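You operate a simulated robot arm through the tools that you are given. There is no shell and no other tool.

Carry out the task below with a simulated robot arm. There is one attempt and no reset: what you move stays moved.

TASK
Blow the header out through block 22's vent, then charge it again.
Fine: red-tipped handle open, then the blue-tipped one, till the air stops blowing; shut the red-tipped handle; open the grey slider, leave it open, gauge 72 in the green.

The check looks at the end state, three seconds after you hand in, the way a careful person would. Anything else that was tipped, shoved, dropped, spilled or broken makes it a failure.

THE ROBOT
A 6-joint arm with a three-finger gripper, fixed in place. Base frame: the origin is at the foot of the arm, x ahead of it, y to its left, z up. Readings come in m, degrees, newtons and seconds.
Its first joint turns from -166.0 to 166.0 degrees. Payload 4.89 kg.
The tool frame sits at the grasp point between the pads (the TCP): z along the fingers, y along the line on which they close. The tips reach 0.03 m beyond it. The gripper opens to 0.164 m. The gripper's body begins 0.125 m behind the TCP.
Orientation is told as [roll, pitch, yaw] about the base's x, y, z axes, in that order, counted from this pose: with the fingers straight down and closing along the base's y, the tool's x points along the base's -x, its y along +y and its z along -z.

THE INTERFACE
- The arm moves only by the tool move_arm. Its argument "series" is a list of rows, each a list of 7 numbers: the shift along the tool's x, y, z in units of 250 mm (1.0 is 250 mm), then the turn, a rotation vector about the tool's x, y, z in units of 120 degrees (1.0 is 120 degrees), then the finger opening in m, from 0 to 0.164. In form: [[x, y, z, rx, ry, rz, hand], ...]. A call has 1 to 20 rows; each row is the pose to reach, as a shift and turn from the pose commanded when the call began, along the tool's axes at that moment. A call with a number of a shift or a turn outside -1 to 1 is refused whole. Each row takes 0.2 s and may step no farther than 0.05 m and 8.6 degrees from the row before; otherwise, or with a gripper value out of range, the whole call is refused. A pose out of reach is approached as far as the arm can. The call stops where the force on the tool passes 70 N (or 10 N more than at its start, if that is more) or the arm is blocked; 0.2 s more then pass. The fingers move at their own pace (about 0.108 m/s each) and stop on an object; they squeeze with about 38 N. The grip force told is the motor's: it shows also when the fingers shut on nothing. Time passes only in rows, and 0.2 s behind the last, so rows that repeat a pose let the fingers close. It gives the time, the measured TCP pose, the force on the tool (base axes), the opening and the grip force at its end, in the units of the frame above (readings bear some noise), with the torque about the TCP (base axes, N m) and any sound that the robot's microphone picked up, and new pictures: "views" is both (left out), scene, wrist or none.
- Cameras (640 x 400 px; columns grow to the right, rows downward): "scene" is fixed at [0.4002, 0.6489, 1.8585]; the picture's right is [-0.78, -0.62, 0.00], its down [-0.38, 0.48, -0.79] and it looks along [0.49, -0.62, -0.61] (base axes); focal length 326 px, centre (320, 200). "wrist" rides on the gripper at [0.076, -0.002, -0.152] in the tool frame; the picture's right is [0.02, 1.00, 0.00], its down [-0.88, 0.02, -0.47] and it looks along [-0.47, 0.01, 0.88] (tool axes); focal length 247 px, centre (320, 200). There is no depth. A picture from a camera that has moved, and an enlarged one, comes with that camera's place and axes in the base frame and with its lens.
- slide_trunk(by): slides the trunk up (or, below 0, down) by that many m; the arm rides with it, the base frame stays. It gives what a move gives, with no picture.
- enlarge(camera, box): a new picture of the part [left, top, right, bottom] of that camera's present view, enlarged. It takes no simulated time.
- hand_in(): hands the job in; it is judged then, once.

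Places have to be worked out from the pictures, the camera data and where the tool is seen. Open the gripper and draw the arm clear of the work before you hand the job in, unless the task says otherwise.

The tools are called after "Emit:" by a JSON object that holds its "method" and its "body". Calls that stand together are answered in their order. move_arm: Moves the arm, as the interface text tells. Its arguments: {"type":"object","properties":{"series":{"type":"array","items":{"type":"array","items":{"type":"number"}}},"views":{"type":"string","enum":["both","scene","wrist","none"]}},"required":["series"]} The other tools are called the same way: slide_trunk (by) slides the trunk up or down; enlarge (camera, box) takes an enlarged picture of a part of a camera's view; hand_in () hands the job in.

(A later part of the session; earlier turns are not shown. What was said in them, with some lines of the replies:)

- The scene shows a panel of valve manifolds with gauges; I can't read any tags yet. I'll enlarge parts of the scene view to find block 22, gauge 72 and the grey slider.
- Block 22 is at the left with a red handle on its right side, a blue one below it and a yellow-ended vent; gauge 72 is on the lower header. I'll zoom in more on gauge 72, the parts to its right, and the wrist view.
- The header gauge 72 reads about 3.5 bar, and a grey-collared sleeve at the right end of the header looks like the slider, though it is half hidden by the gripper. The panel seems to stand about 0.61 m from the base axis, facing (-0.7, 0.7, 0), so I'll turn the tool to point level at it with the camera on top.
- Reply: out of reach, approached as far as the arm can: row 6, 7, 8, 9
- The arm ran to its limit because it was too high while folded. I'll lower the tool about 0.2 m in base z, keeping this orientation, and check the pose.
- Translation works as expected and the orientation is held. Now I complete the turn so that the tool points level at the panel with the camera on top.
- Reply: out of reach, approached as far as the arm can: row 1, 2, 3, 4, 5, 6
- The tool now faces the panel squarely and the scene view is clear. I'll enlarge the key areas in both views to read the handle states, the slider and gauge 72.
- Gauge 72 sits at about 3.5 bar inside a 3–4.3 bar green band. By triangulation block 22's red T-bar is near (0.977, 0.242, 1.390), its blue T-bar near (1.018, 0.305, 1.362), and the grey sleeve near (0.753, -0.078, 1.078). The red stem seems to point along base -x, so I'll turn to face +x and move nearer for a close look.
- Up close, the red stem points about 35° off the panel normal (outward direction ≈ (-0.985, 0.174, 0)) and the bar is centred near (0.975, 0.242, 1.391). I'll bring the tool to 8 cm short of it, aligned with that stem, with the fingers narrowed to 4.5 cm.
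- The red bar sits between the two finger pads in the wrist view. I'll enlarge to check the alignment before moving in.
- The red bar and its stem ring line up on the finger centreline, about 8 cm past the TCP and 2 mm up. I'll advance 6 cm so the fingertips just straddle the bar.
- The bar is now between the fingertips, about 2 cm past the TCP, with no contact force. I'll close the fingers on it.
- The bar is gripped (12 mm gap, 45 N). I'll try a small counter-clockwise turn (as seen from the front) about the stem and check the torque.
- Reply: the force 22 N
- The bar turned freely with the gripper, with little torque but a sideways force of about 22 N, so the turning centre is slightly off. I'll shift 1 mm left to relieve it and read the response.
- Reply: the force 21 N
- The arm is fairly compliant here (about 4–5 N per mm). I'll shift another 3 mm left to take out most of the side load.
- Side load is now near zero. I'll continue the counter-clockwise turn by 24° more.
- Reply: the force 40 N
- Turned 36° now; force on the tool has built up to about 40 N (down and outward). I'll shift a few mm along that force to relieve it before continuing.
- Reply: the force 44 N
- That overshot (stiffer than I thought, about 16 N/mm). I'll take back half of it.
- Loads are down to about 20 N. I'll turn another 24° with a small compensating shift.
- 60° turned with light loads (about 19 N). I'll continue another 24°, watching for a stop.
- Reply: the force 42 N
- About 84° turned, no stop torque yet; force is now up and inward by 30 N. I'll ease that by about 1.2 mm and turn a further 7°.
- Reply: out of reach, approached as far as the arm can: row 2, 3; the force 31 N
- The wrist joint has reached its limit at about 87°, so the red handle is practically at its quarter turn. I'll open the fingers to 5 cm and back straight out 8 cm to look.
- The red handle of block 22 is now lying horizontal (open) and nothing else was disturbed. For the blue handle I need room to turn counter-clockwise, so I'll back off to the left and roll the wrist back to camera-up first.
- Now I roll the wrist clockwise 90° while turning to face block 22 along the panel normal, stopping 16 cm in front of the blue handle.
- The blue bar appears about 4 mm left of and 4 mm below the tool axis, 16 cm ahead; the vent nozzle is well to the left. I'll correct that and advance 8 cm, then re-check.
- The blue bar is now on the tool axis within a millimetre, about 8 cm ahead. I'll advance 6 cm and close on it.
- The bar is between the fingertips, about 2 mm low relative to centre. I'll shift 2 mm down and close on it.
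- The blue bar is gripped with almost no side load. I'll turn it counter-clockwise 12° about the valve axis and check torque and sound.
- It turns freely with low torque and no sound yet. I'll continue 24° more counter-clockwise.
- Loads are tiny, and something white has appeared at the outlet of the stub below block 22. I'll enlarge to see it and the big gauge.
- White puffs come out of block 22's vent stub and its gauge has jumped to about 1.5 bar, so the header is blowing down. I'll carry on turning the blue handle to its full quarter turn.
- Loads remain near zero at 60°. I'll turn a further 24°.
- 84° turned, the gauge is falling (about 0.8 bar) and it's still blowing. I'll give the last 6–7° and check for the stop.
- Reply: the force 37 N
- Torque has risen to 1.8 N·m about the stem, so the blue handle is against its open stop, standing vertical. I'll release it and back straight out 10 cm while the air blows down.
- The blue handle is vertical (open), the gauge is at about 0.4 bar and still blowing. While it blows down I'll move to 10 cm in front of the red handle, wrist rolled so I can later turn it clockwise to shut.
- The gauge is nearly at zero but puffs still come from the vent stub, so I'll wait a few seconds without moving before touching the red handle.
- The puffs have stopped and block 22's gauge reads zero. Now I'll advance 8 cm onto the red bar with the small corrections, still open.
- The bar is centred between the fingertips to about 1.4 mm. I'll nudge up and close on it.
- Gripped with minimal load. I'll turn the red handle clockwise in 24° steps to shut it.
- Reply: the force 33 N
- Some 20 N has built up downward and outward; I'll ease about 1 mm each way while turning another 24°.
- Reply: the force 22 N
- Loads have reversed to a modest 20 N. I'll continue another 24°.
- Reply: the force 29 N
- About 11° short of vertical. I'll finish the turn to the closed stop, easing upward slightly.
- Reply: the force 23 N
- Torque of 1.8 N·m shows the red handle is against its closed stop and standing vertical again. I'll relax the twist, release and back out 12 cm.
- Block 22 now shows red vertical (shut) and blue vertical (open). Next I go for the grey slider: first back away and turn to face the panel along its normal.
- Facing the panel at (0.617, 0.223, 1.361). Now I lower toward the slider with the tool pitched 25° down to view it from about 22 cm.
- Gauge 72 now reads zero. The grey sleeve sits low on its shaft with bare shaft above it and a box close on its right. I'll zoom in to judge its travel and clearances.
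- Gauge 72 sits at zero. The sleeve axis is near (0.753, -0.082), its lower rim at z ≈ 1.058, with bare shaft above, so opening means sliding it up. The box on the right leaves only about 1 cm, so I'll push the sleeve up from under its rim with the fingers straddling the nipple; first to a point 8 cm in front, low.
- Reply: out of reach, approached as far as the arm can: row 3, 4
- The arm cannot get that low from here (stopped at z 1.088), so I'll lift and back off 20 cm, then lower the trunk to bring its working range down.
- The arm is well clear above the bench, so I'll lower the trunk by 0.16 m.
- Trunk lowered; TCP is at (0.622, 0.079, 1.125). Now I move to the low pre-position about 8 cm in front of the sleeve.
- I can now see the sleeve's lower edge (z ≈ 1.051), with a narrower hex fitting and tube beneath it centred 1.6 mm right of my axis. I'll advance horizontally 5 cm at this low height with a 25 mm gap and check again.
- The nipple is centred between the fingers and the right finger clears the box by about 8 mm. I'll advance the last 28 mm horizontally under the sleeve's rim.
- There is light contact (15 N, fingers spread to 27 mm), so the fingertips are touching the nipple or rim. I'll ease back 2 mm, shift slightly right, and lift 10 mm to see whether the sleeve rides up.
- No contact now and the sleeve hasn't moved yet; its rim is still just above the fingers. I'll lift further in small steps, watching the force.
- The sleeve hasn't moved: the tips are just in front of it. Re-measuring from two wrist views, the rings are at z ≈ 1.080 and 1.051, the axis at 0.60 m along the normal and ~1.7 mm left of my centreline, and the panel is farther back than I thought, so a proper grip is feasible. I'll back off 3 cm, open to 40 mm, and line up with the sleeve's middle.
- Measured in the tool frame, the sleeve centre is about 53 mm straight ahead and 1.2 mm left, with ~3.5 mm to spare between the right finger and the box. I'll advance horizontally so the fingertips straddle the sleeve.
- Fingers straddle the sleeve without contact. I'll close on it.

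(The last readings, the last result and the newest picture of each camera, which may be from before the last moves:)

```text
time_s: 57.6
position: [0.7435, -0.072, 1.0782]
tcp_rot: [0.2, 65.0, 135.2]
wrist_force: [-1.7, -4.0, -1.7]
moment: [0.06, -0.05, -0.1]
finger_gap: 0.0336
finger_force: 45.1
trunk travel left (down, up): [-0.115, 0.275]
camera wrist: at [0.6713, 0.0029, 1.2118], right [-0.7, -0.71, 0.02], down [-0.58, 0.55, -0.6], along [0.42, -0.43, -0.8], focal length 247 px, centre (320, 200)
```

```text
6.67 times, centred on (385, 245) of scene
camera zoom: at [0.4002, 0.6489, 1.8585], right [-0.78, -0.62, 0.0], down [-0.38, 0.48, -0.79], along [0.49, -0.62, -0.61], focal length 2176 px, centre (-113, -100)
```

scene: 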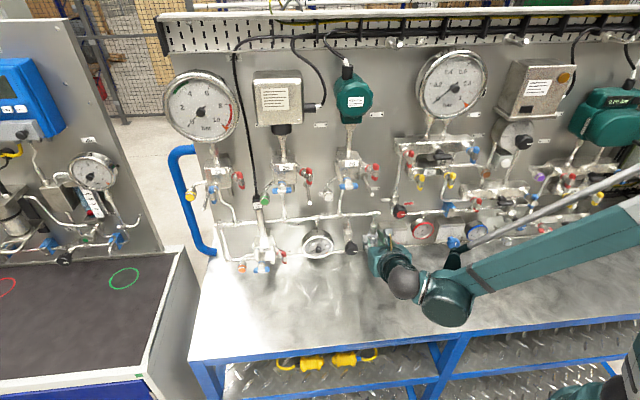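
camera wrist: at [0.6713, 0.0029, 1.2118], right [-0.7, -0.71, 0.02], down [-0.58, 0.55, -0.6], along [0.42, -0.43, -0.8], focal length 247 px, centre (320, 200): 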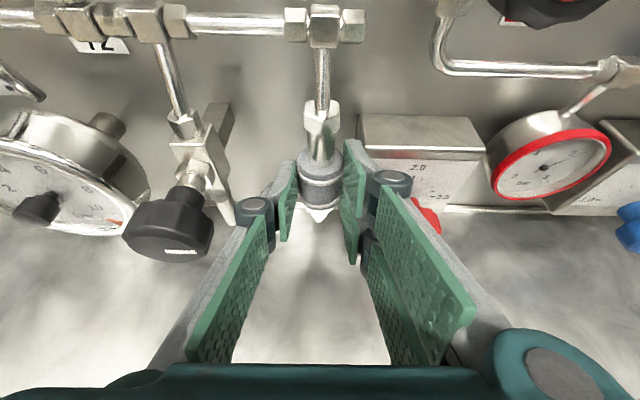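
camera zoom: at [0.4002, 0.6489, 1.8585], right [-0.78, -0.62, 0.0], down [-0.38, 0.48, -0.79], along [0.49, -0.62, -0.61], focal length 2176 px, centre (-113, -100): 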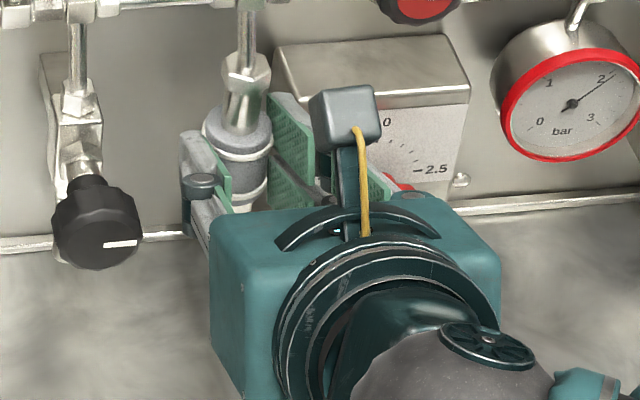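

The sleeve is gripped (33.6 mm, 45 N) with almost no side load. Now I lift straight up 9 mm slowly and see if it slides.

Emit:
{"method": "move_arm", "body": {"series": [[0.0109, 0, -0.0051, 0, 0, 0, 0.02], [0.0217, 0, -0.0101, 0, 0, 0, 0.02], [0.0326, 0, -0.0152, 0, 0, 0, 0.02]], "views": "both"}}

Emit:
{"method": "enlarge", "body": {"camera": "wrist", "box": [250, 80, 390, 220]}}

Emit:
{"method": "enlarge", "body": {"camera": "scene", "box": [290, 215, 430, 275]}}

```text
time_s: 58.4
position: [0.7449, -0.0726, 1.088]
tcp_rot: [0.1, 65.0, 135.1]
wrist_force: [2.9, -11.0, -3.2]
moment: [0.03, -0.05, -0.13]
finger_gap: 0.0334
finger_force: 44.5
trunk travel left (down, up): [-0.115, 0.275]
camera wrist: at [0.6713, 0.0029, 1.2214], right [-0.7, -0.71, 0.02], down [-0.58, 0.55, -0.6], along [0.42, -0.43, -0.8], focal length 247 px, centre (320, 200)
```

scene: 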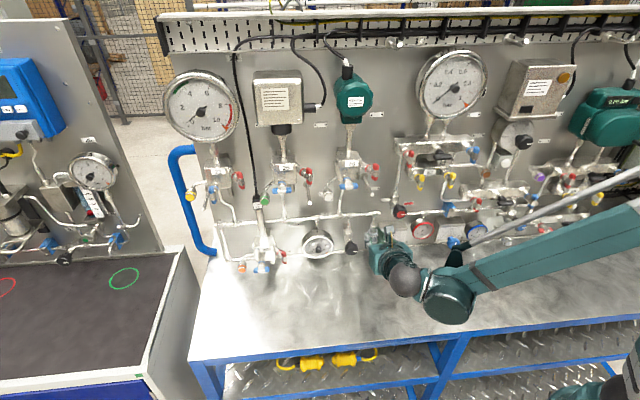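
wrist: 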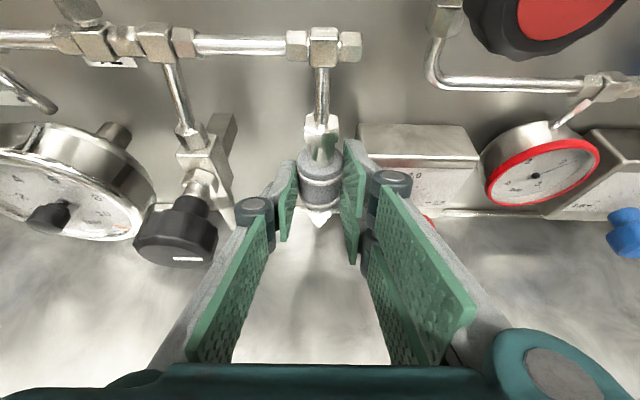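

```text
2.86 times, centred on (320, 150) of wrist
camera zoom: at [0.6713, 0.0029, 1.2214], right [-0.7, -0.71, 0.02], down [-0.58, 0.55, -0.6], along [0.42, -0.43, -0.8], focal length 706 px, centre (320, 343)
```

zoom: 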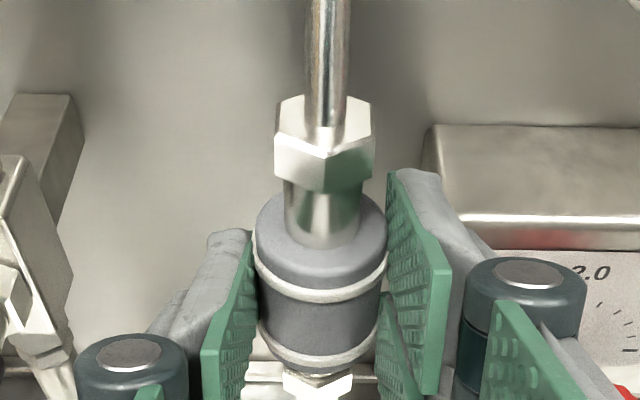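

```text
4.57 times, centred on (360, 245) of scene
camera zoom: at [0.4002, 0.6489, 1.8585], right [-0.78, -0.62, 0.0], down [-0.38, 0.48, -0.79], along [0.49, -0.62, -0.61], focal length 1492 px, centre (137, -6)
```

zoom: 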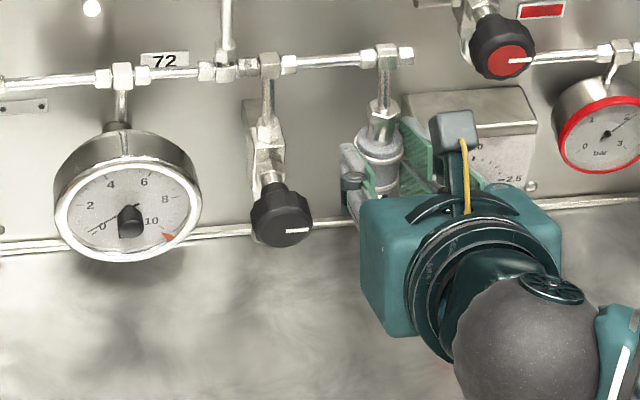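

The sleeve slides up freely with the gripper, and gauge 72 looks to be starting to rise. I'll lift on in 2–3 mm steps toward the upper stop.

Emit:
{"method": "move_arm", "body": {"series": [[0.0091, 0, -0.0042, 0, 0, 0, 0.02], [0.0181, 0, -0.0085, 0, 0, 0, 0.02], [0.0272, 0, -0.0127, 0, 0, 0, 0.02]], "views": "both"}}

Emit:
{"method": "enlarge", "body": {"camera": "wrist", "box": [250, 80, 390, 220]}}

Emit:
{"method": "enlarge", "body": {"camera": "scene", "box": [290, 215, 430, 275]}}

```text
time_s: 59.2
position: [0.7428, -0.0724, 1.0949]
tcp_rot: [0.1, 65.0, 135.2]
wrist_force: [11.7, -10.6, -3.4]
moment: [-0.02, -0.16, 0.15]
finger_gap: 0.0334
finger_force: 44.9
trunk travel left (down, up): [-0.115, 0.275]
camera wrist: at [0.6713, 0.0028, 1.2288], right [-0.7, -0.71, 0.02], down [-0.58, 0.55, -0.6], along [0.42, -0.43, -0.8], focal length 247 px, centre (320, 200)
```

scene: 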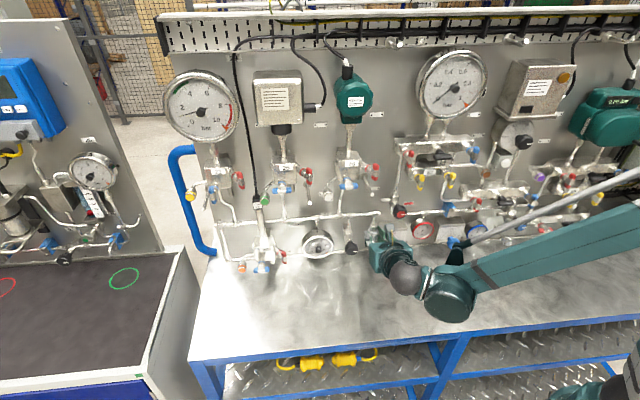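
wrist: 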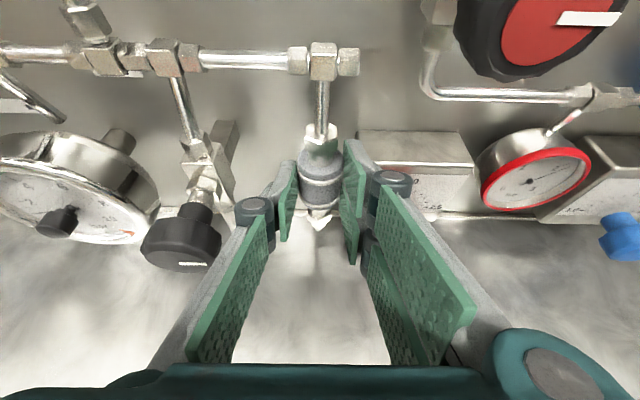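

```text
2.86 times, centred on (320, 150) of wrist
camera zoom: at [0.6713, 0.0028, 1.2288], right [-0.7, -0.71, 0.02], down [-0.58, 0.55, -0.6], along [0.42, -0.43, -0.8], focal length 706 px, centre (320, 343)
```

zoom: 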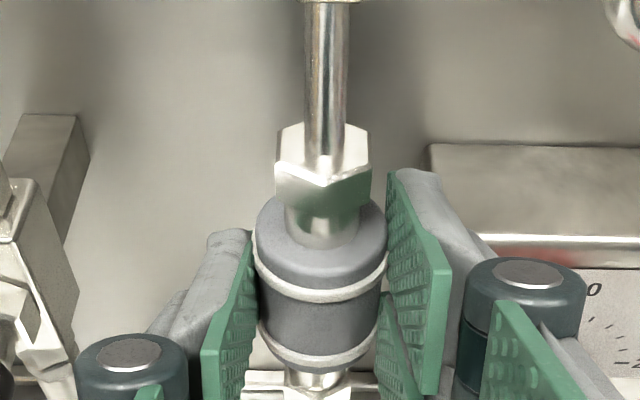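

```text
4.57 times, centred on (360, 245) of scene
camera zoom: at [0.4002, 0.6489, 1.8585], right [-0.78, -0.62, 0.0], down [-0.38, 0.48, -0.79], along [0.49, -0.62, -0.61], focal length 1492 px, centre (137, -6)
```

zoom: 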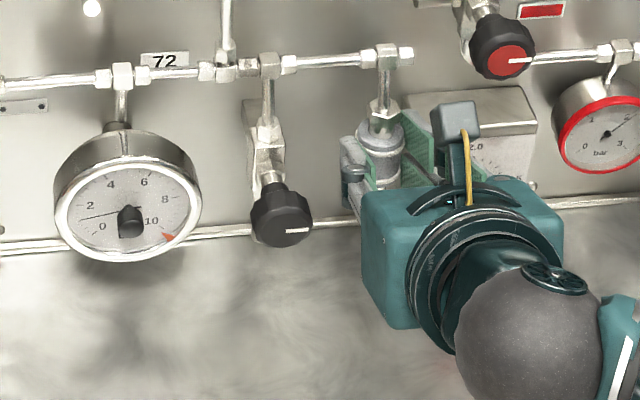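

Gauge 72 is rising through about 1.2 bar and the sleeve is 16 mm up. I'll continue 6 mm more, checking for the stop.

Emit:
{"method": "move_arm", "body": {"series": [[0.0073, 0, -0.0034, 0, 0, 0, 0.02], [0.0145, 0, -0.0068, 0, 0, 0, 0.02], [0.0217, 0, -0.0101, 0, 0, 0, 0.02]], "views": "wrist"}}

Emit:
{"method": "enlarge", "body": {"camera": "wrist", "box": [250, 80, 390, 220]}}

Emit:
{"method": "enlarge", "body": {"camera": "scene", "box": [290, 215, 430, 275]}}

```text
time_s: 60.0
position: [0.7435, -0.0721, 1.1016]
tcp_rot: [0.1, 65.0, 135.1]
wrist_force: [1.7, -8.8, -3.6]
moment: [0.16, 0.1, -0.18]
finger_gap: 0.0336
finger_force: 45.1
trunk travel left (down, up): [-0.115, 0.275]
camera wrist: at [0.6713, 0.0029, 1.2346], right [-0.7, -0.71, 0.02], down [-0.58, 0.55, -0.6], along [0.41, -0.43, -0.8], focal length 247 px, centre (320, 200)
```

wrist: 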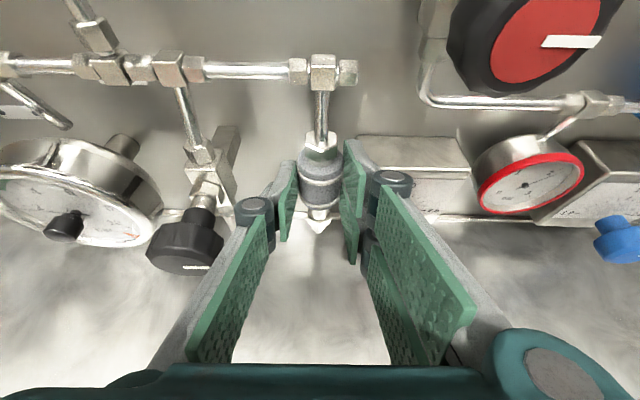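

```text
2.86 times, centred on (320, 150) of wrist
camera zoom: at [0.6713, 0.0029, 1.2346], right [-0.7, -0.71, 0.02], down [-0.58, 0.55, -0.6], along [0.41, -0.43, -0.8], focal length 706 px, centre (320, 343)
```

zoom: 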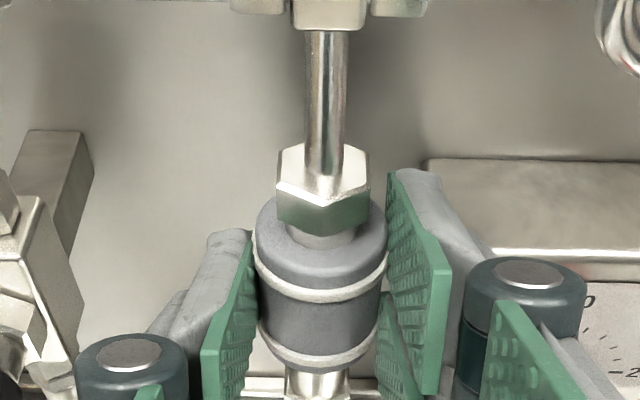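

```text
4.57 times, centred on (360, 245) of scene
camera zoom: at [0.4002, 0.6489, 1.8585], right [-0.78, -0.62, 0.0], down [-0.38, 0.48, -0.79], along [0.49, -0.62, -0.61], focal length 1492 px, centre (137, -6)
```

zoom: 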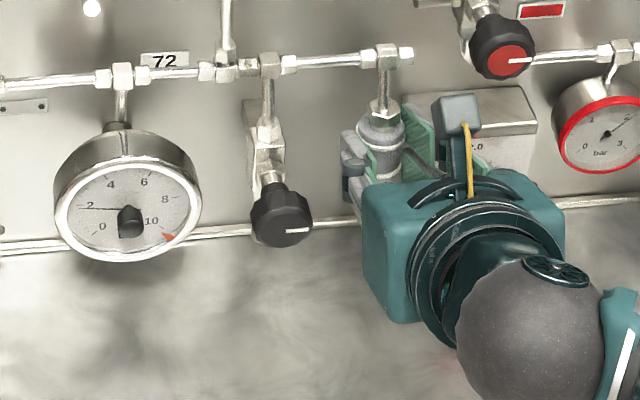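

Gauge 72 is near 2 bar and climbing; a few millimetres of shaft remain. I'll continue in 1.5 mm steps until I feel the stop.

Emit:
{"method": "move_arm", "body": {"series": [[0.0054, 0, -0.0025, 0, 0, 0, 0.02], [0.0109, 0, -0.0051, 0, 0, 0, 0.02], [0.0163, 0, -0.0076, 0, 0, 0, 0.02]], "views": "wrist"}}

Emit:
{"method": "enlarge", "body": {"camera": "wrist", "box": [250, 80, 390, 220]}}

Emit:
{"method": "enlarge", "body": {"camera": "scene", "box": [290, 215, 430, 275]}}

```text
time_s: 60.8
position: [0.744, -0.0727, 1.1048]
tcp_rot: [0.2, 64.9, 135.1]
wrist_force: [-6.4, -8.9, -23.7]
moment: [0.26, 0.19, -0.21]
finger_gap: 0.0331
finger_force: 45.4
trunk travel left (down, up): [-0.115, 0.275]
camera wrist: at [0.6715, 0.0028, 1.2384], right [-0.7, -0.71, 0.02], down [-0.58, 0.55, -0.6], along [0.41, -0.43, -0.8], focal length 247 px, centre (320, 200)
```

wrist: 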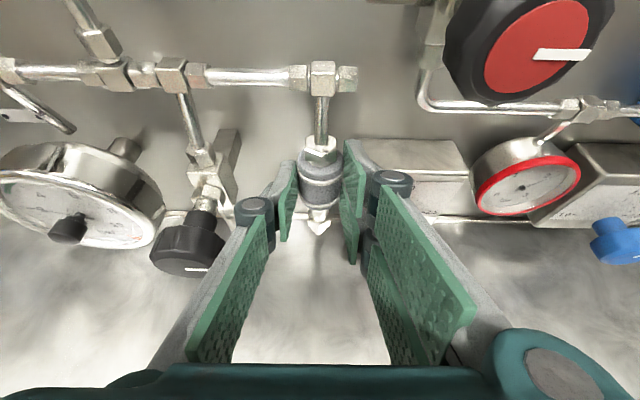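

```text
2.86 times, centred on (320, 150) of wrist
camera zoom: at [0.6715, 0.0028, 1.2384], right [-0.7, -0.71, 0.02], down [-0.58, 0.55, -0.6], along [0.41, -0.43, -0.8], focal length 706 px, centre (320, 343)
```

zoom: 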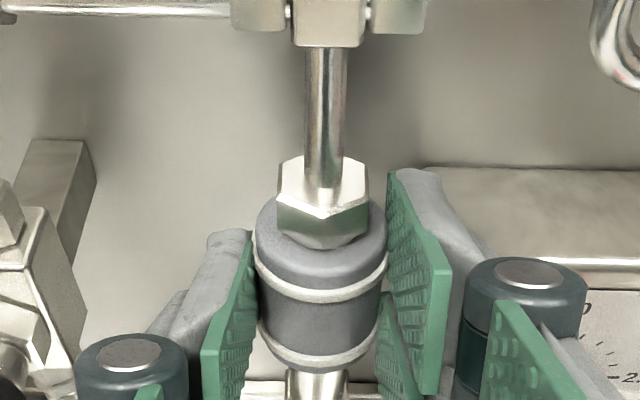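

```text
4.57 times, centred on (360, 245) of scene
camera zoom: at [0.4002, 0.6489, 1.8585], right [-0.78, -0.62, 0.0], down [-0.38, 0.48, -0.79], along [0.49, -0.62, -0.61], focal length 1492 px, centre (137, -6)
```

zoom: 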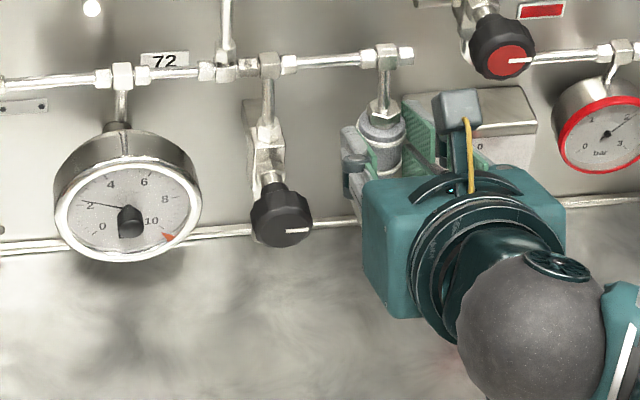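

The stop is reached (24 N downward reaction, sleeve against the upper hex) and gauge 72 is at about 2.2 bar and rising. I'll open the fingers just enough and back straight out.

Emit:
{"method": "move_arm", "body": {"series": [[0, 0, 0, 0, 0, 0, 0.036], [0, 0, 0, 0, 0, 0, 0.041], [0, 0, 0, 0, 0, 0, 0.041], [-0.0254, 0, -0.0544, 0, 0, 0, 0.041], [-0.0592, 0, -0.1269, 0, 0, 0, 0.041], [-0.1099, 0, -0.2356, 0, 0, 0, 0.041], [-0.169, 0, -0.3625, 0, 0, 0, 0.041]], "views": "both"}}

Emit:
{"method": "enlarge", "body": {"camera": "scene", "box": [290, 205, 430, 275]}}

Emit:
{"method": "enlarge", "body": {"camera": "wrist", "box": [250, 60, 410, 180]}}

```text
time_s: 62.4
position: [0.6757, 0.0004, 1.1054]
tcp_rot: [0.1, 65.1, 135.1]
wrist_force: [1.2, -0.7, -0.5]
moment: [0.05, 0.0, -0.01]
finger_gap: 0.0413
finger_force: 0.1
trunk travel left (down, up): [-0.115, 0.275]
camera wrist: at [0.602, 0.0754, 1.2389], right [-0.7, -0.71, 0.02], down [-0.58, 0.55, -0.6], along [0.42, -0.43, -0.8], focal length 247 px, centre (320, 200)
```

scene: 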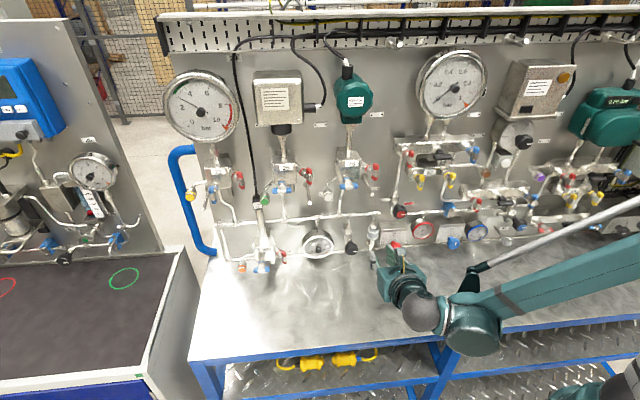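
wrist: 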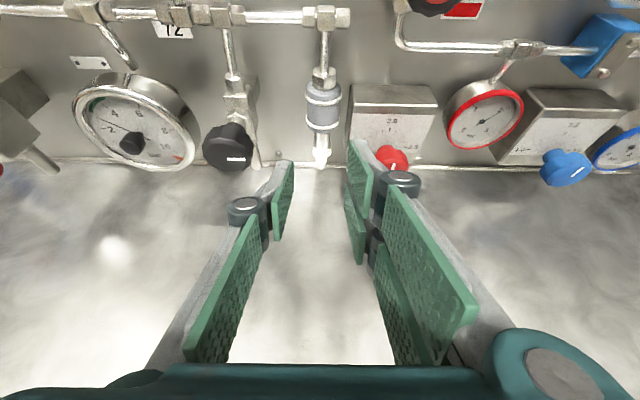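

```text
4.57 times, centred on (360, 240) of scene
camera zoom: at [0.4002, 0.6489, 1.8585], right [-0.78, -0.62, 0.0], down [-0.38, 0.48, -0.79], along [0.49, -0.62, -0.61], focal length 1492 px, centre (137, 17)
```

zoom: 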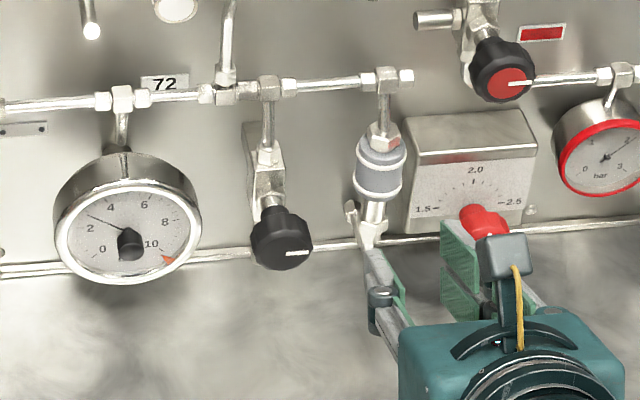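

```text
3.33 times, centred on (330, 120) of wrist
camera zoom: at [0.602, 0.0754, 1.2389], right [-0.7, -0.71, 0.02], down [-0.58, 0.55, -0.6], along [0.42, -0.43, -0.8], focal length 823 px, centre (287, 467)
```

zoom: 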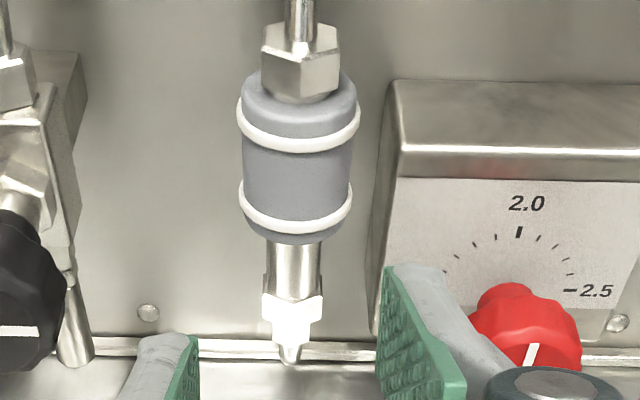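

The slider stays up and gauge 72 reads about 2.7 bar, still rising. I'll draw the arm back and up, clear of the work, and let it charge.

Emit:
{"method": "move_arm", "body": {"series": [[0.08, 0, -0.11, 0, 0, 0, 0.05], [0.18, 0, -0.24, 0, 0, 0, 0.06], [0.3, 0, -0.4, 0, 0, 0, 0.06], [0.408, 0, -0.544, 0, 0, 0, 0.06], [0.408, 0, -0.544, 0, 0, 0, 0.06], [0.408, 0, -0.544, 0, 0, 0, 0.06], [0.408, 0, -0.544, 0, 0, 0, 0.06], [0.408, 0, -0.544, 0, 0, 0, 0.06], [0.408, 0, -0.544, 0, 0, 0, 0.06], [0.408, 0, -0.544, 0, 0, 0, 0.06]], "views": "both"}}

Emit:
{"method": "enlarge", "body": {"camera": "scene", "box": [290, 205, 430, 275]}}

Emit:
{"method": "enlarge", "body": {"camera": "scene", "box": [150, 60, 270, 210]}}

Emit:
{"method": "enlarge", "body": {"camera": "wrist", "box": [120, 50, 400, 180]}}

```text
time_s: 64.6
position: [0.617, 0.0558, 1.2548]
tcp_rot: [0.1, 65.0, 135.1]
wrist_force: [-0.3, -0.4, 0.7]
moment: [-0.03, -0.02, 0.01]
finger_gap: 0.0598
finger_force: 0.1
trunk travel left (down, up): [-0.115, 0.275]
camera wrist: at [0.5436, 0.1321, 1.3885], right [-0.7, -0.71, 0.02], down [-0.58, 0.55, -0.6], along [0.42, -0.43, -0.8], focal length 247 px, centre (320, 200)
```

scene: 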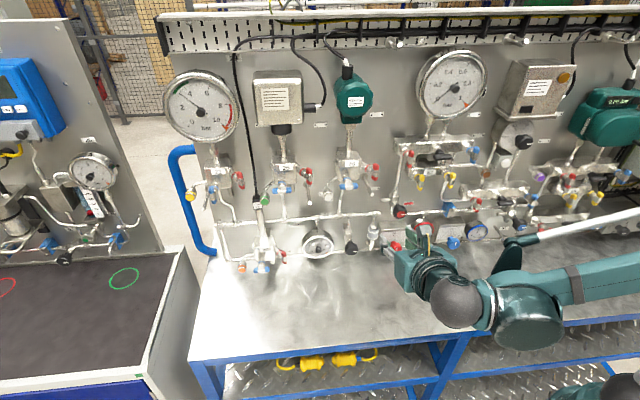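
wrist: 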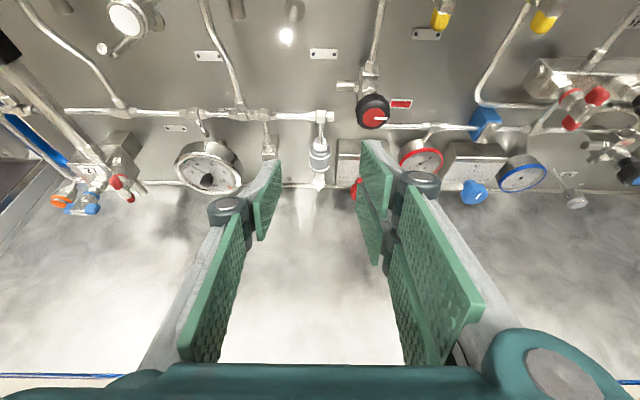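

```text
4.57 times, centred on (360, 240) of scene
camera zoom: at [0.4002, 0.6489, 1.8585], right [-0.78, -0.62, 0.0], down [-0.38, 0.48, -0.79], along [0.49, -0.62, -0.61], focal length 1492 px, centre (137, 17)
```

zoom: 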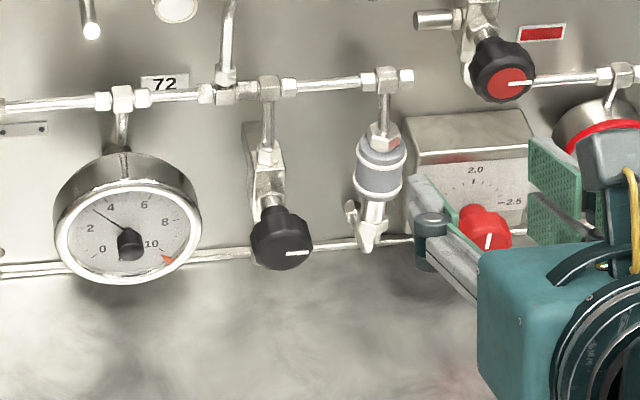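

```text
2.67 times, centred on (210, 135) of scene
camera zoom: at [0.4002, 0.6489, 1.8585], right [-0.78, -0.62, 0.0], down [-0.38, 0.48, -0.79], along [0.49, -0.62, -0.61], focal length 871 px, centre (613, 373)
```

zoom: 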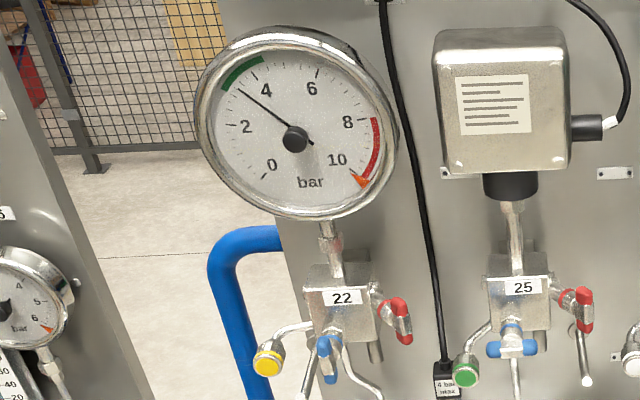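

```text
2.29 times, centred on (260, 115) of wrist
camera zoom: at [0.5436, 0.1321, 1.3885], right [-0.7, -0.71, 0.02], down [-0.58, 0.55, -0.6], along [0.42, -0.43, -0.8], focal length 564 px, centre (457, 394)
```

zoom: 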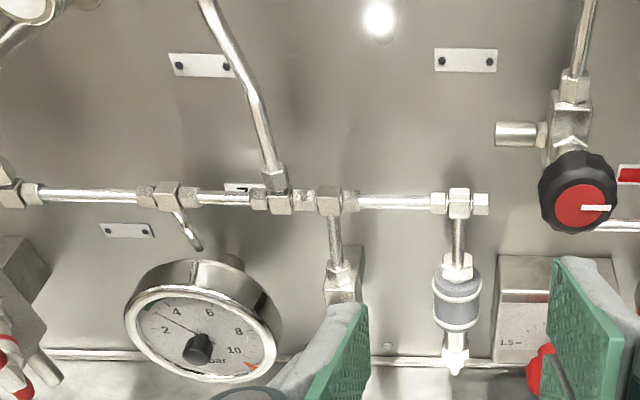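

Block 22's gauge and gauge 72 show about 3.2 bar, entering the green and still creeping. I'll draw the arm farther back and up and wait to see where it settles.

Emit:
{"method": "move_arm", "body": {"series": [[0.1, 0, -0.15, 0, 0, 0, 0.06], [0.2, 0, -0.3, 0, 0, 0, 0.06], [0.25, 0, -0.45, 0, 0, 0, 0.06], [0.25, 0, -0.45, 0, 0, 0, 0.06], [0.25, 0, -0.45, 0, 0, 0, 0.06], [0.25, 0, -0.45, 0, 0, 0, 0.06], [0.25, 0, -0.45, 0, 0, 0, 0.06], [0.25, 0, -0.45, 0, 0, 0, 0.06], [0.25, 0, -0.45, 0, 0, 0, 0.06], [0.25, 0, -0.45, 0, 0, 0, 0.06], [0.25, 0, -0.45, 0, 0, 0, 0.06], [0.25, 0, -0.45, 0, 0, 0, 0.06], [0.25, 0, -0.45, 0, 0, 0, 0.06], [0.25, 0, -0.45, 0, 0, 0, 0.06], [0.25, 0, -0.45, 0, 0, 0, 0.06], [0.25, 0, -0.45, 0, 0, 0, 0.06], [0.25, 0, -0.45, 0, 0, 0, 0.06], [0.25, 0, -0.45, 0, 0, 0, 0.06]], "views": "both"}}

Emit:
{"method": "enlarge", "body": {"camera": "scene", "box": [290, 205, 430, 275]}}

Emit:
{"method": "enlarge", "body": {"camera": "scene", "box": [150, 60, 270, 210]}}

Emit:
{"method": "enlarge", "body": {"camera": "wrist", "box": [120, 50, 400, 200]}}

```text
time_s: 68.4
position: [0.5648, 0.1099, 1.3582]
tcp_rot: [0.0, 65.0, 135.0]
wrist_force: [-0.2, -0.3, 0.8]
moment: [-0.04, 0.02, -0.01]
finger_gap: 0.0599
finger_force: 0.0
trunk travel left (down, up): [-0.115, 0.275]
camera wrist: at [0.4915, 0.1851, 1.4918], right [-0.7, -0.71, 0.02], down [-0.58, 0.55, -0.6], along [0.42, -0.43, -0.8], focal length 247 px, centre (320, 200)
```

scene: 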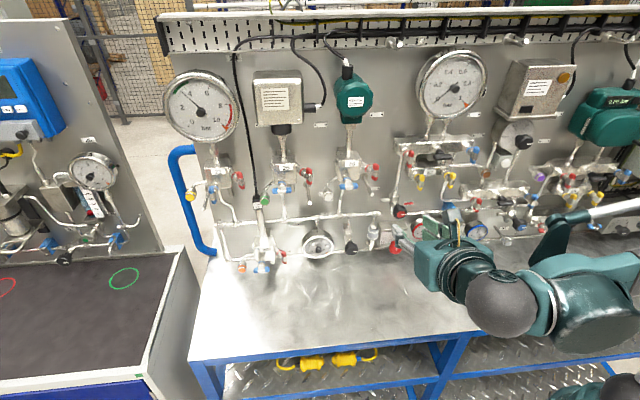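
wrist: 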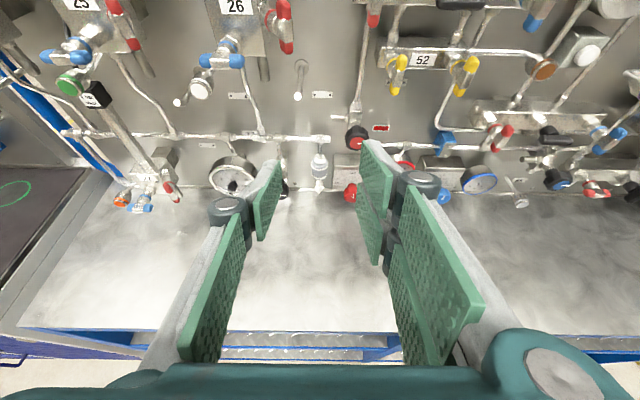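

```text
4.57 times, centred on (360, 240) of scene
camera zoom: at [0.4002, 0.6489, 1.8585], right [-0.78, -0.62, 0.0], down [-0.38, 0.48, -0.79], along [0.49, -0.62, -0.61], focal length 1492 px, centre (137, 17)
```

zoom: 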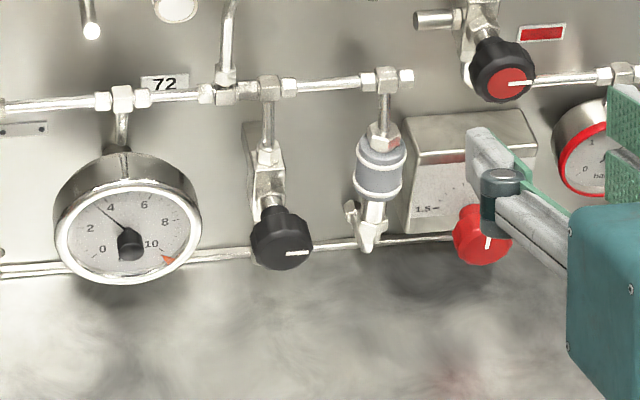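

```text
2.67 times, centred on (210, 135) of scene
camera zoom: at [0.4002, 0.6489, 1.8585], right [-0.78, -0.62, 0.0], down [-0.38, 0.48, -0.79], along [0.49, -0.62, -0.61], focal length 871 px, centre (613, 373)
```

zoom: 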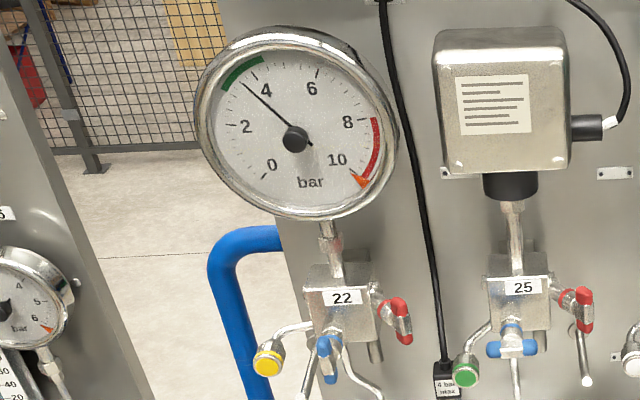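

```text
2.29 times, centred on (260, 125) of wrist
camera zoom: at [0.4915, 0.1851, 1.4918], right [-0.7, -0.71, 0.02], down [-0.58, 0.55, -0.6], along [0.42, -0.43, -0.8], focal length 564 px, centre (457, 371)
```

zoom: 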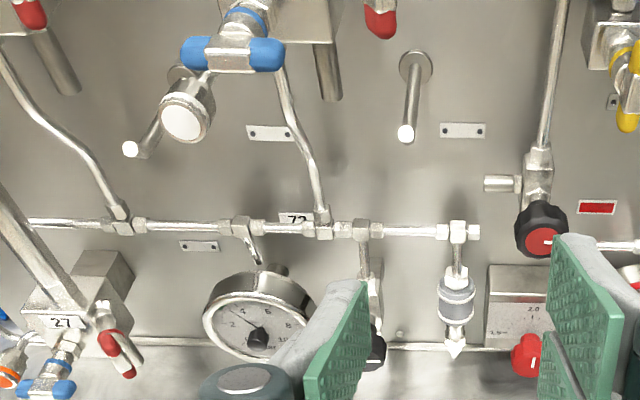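

It reads about 3.5 bar on both gauges, mid-green, and the slider stays up. I'll open the gripper wider and wait another 4 s to confirm it has settled.

Emit:
{"method": "move_arm", "body": {"series": [[0.02, 0, -0.08, 0, 0, 0, 0.09], [0.04, 0, -0.15, 0, 0, 0, 0.12], [0.04, 0, -0.15, 0, 0, 0, 0.12], [0.04, 0, -0.15, 0, 0, 0, 0.12], [0.04, 0, -0.15, 0, 0, 0, 0.12], [0.04, 0, -0.15, 0, 0, 0, 0.12], [0.04, 0, -0.15, 0, 0, 0, 0.12], [0.04, 0, -0.15, 0, 0, 0, 0.12], [0.04, 0, -0.15, 0, 0, 0, 0.12], [0.04, 0, -0.15, 0, 0, 0, 0.12], [0.04, 0, -0.15, 0, 0, 0, 0.12], [0.04, 0, -0.15, 0, 0, 0, 0.12], [0.04, 0, -0.15, 0, 0, 0, 0.12], [0.04, 0, -0.15, 0, 0, 0, 0.12], [0.04, 0, -0.15, 0, 0, 0, 0.12], [0.04, 0, -0.15, 0, 0, 0, 0.12], [0.04, 0, -0.15, 0, 0, 0, 0.12], [0.04, 0, -0.15, 0, 0, 0, 0.12], [0.04, 0, -0.15, 0, 0, 0, 0.12], [0.04, 0, -0.15, 0, 0, 0, 0.12]], "views": "both"}}

Emit:
{"method": "enlarge", "body": {"camera": "scene", "box": [290, 205, 430, 275]}}

Emit:
{"method": "enlarge", "body": {"camera": "scene", "box": [150, 60, 270, 210]}}

Emit:
{"method": "enlarge", "body": {"camera": "scene", "box": [186, 150, 306, 280]}}

Emit:
{"method": "enlarge", "body": {"camera": "wrist", "box": [200, 150, 270, 210]}}

```text
time_s: 72.6
position: [0.5433, 0.131, 1.3827]
tcp_rot: [0.1, 65.1, 135.1]
wrist_force: [0.1, -1.0, -0.6]
moment: [0.02, -0.02, 0.0]
finger_gap: 0.1202
finger_force: 0.0
trunk travel left (down, up): [-0.115, 0.275]
camera wrist: at [0.4699, 0.2055, 1.5171], right [-0.7, -0.71, 0.02], down [-0.58, 0.55, -0.6], along [0.42, -0.43, -0.8], focal length 247 px, centre (320, 200)
```

scene: 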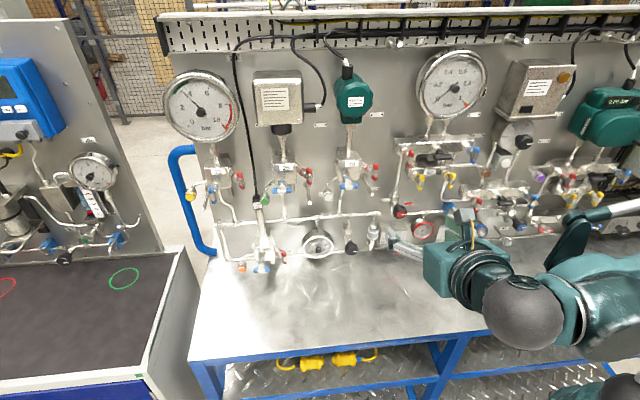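
wrist: 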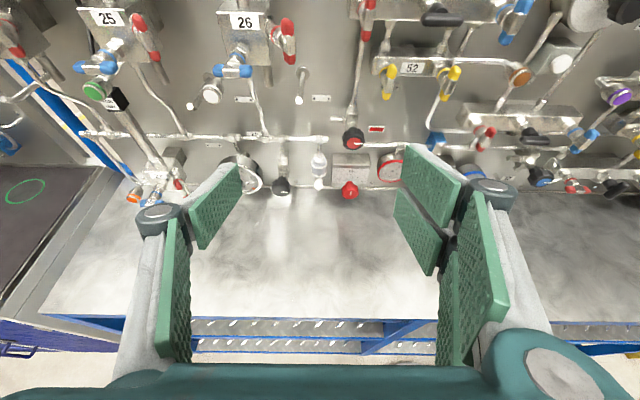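

```text
4.57 times, centred on (360, 240) of scene
camera zoom: at [0.4002, 0.6489, 1.8585], right [-0.78, -0.62, 0.0], down [-0.38, 0.48, -0.79], along [0.49, -0.62, -0.61], focal length 1492 px, centre (137, 17)
```

zoom: 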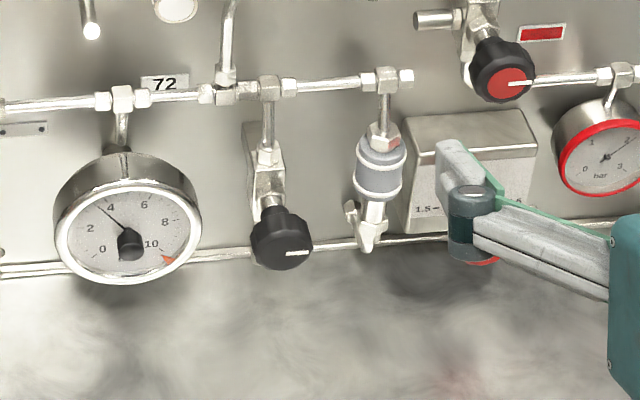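

```text
2.67 times, centred on (210, 135) of scene
camera zoom: at [0.4002, 0.6489, 1.8585], right [-0.78, -0.62, 0.0], down [-0.38, 0.48, -0.79], along [0.49, -0.62, -0.61], focal length 871 px, centre (613, 373)
```

zoom: 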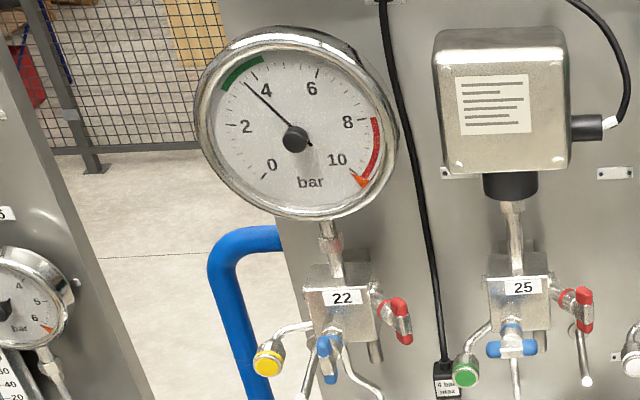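

```text
3.08 times, centred on (246, 215) of scene
camera zoom: at [0.4002, 0.6489, 1.8585], right [-0.78, -0.62, 0.0], down [-0.38, 0.48, -0.79], along [0.49, -0.62, -0.61], focal length 1004 px, centre (548, 154)
```

zoom: 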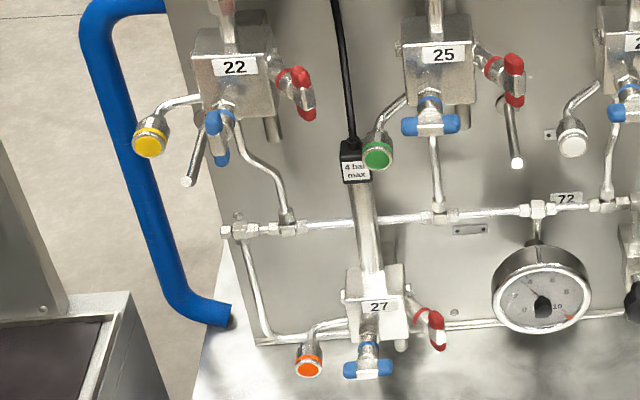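

```text
6.67 times, centred on (235, 180) of wrist
camera zoom: at [0.4699, 0.2055, 1.5171], right [-0.7, -0.71, 0.02], down [-0.58, 0.55, -0.6], along [0.42, -0.43, -0.8], focal length 1646 px, centre (887, 333)
```

zoom: 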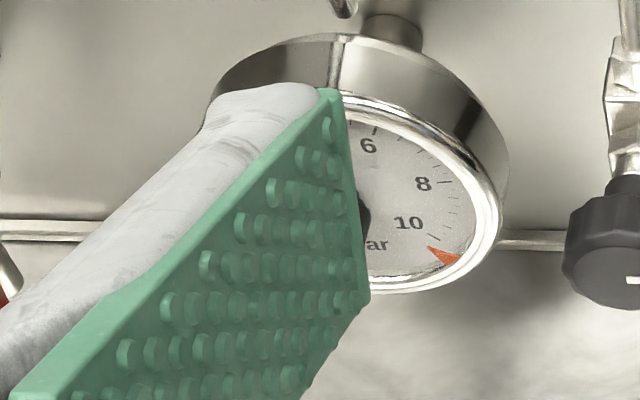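

Both gauges have settled at about 3.5 bar, inside the green. Block 22's red handle is shut, the blue one is open, nothing blows from the vent, and the slider stays up. The other handles and knobs look untouched, and the arm is clear with the gripper open, so I hand in.

Emit:
{"method": "hand_in", "body": {}}

```text
The job is handed in.
```

I blew the header out through block 22's vent and charged it again. When I handed in, gauge 72 had settled at about 3.5 bar, inside its green band. The hand-in gave no verdict.

- **Blow-down:** I opened the red-tipped handle and then the blue-tipped one. I waited until the vent stopped puffing and block 22's gauge read zero. The red handle stopped a few degrees short of a full quarter turn because the wrist reached its limit, but the header still vented fully.
- **Vent shut:** The red-tipped handle is closed against its stop. The blue-tipped handle is still open, as your steps didn't call for shutting it.
- **Recharge:** The grey slider is pushed up to its top stop and left open. On my first try at it, the fingers touched the sleeve lightly (about 15 N) without moving it. I then gripped it properly.

Nothing else looks moved. The gripper is open and the arm is drawn back from the panel, with the trunk 0.16 m lower than at the start.
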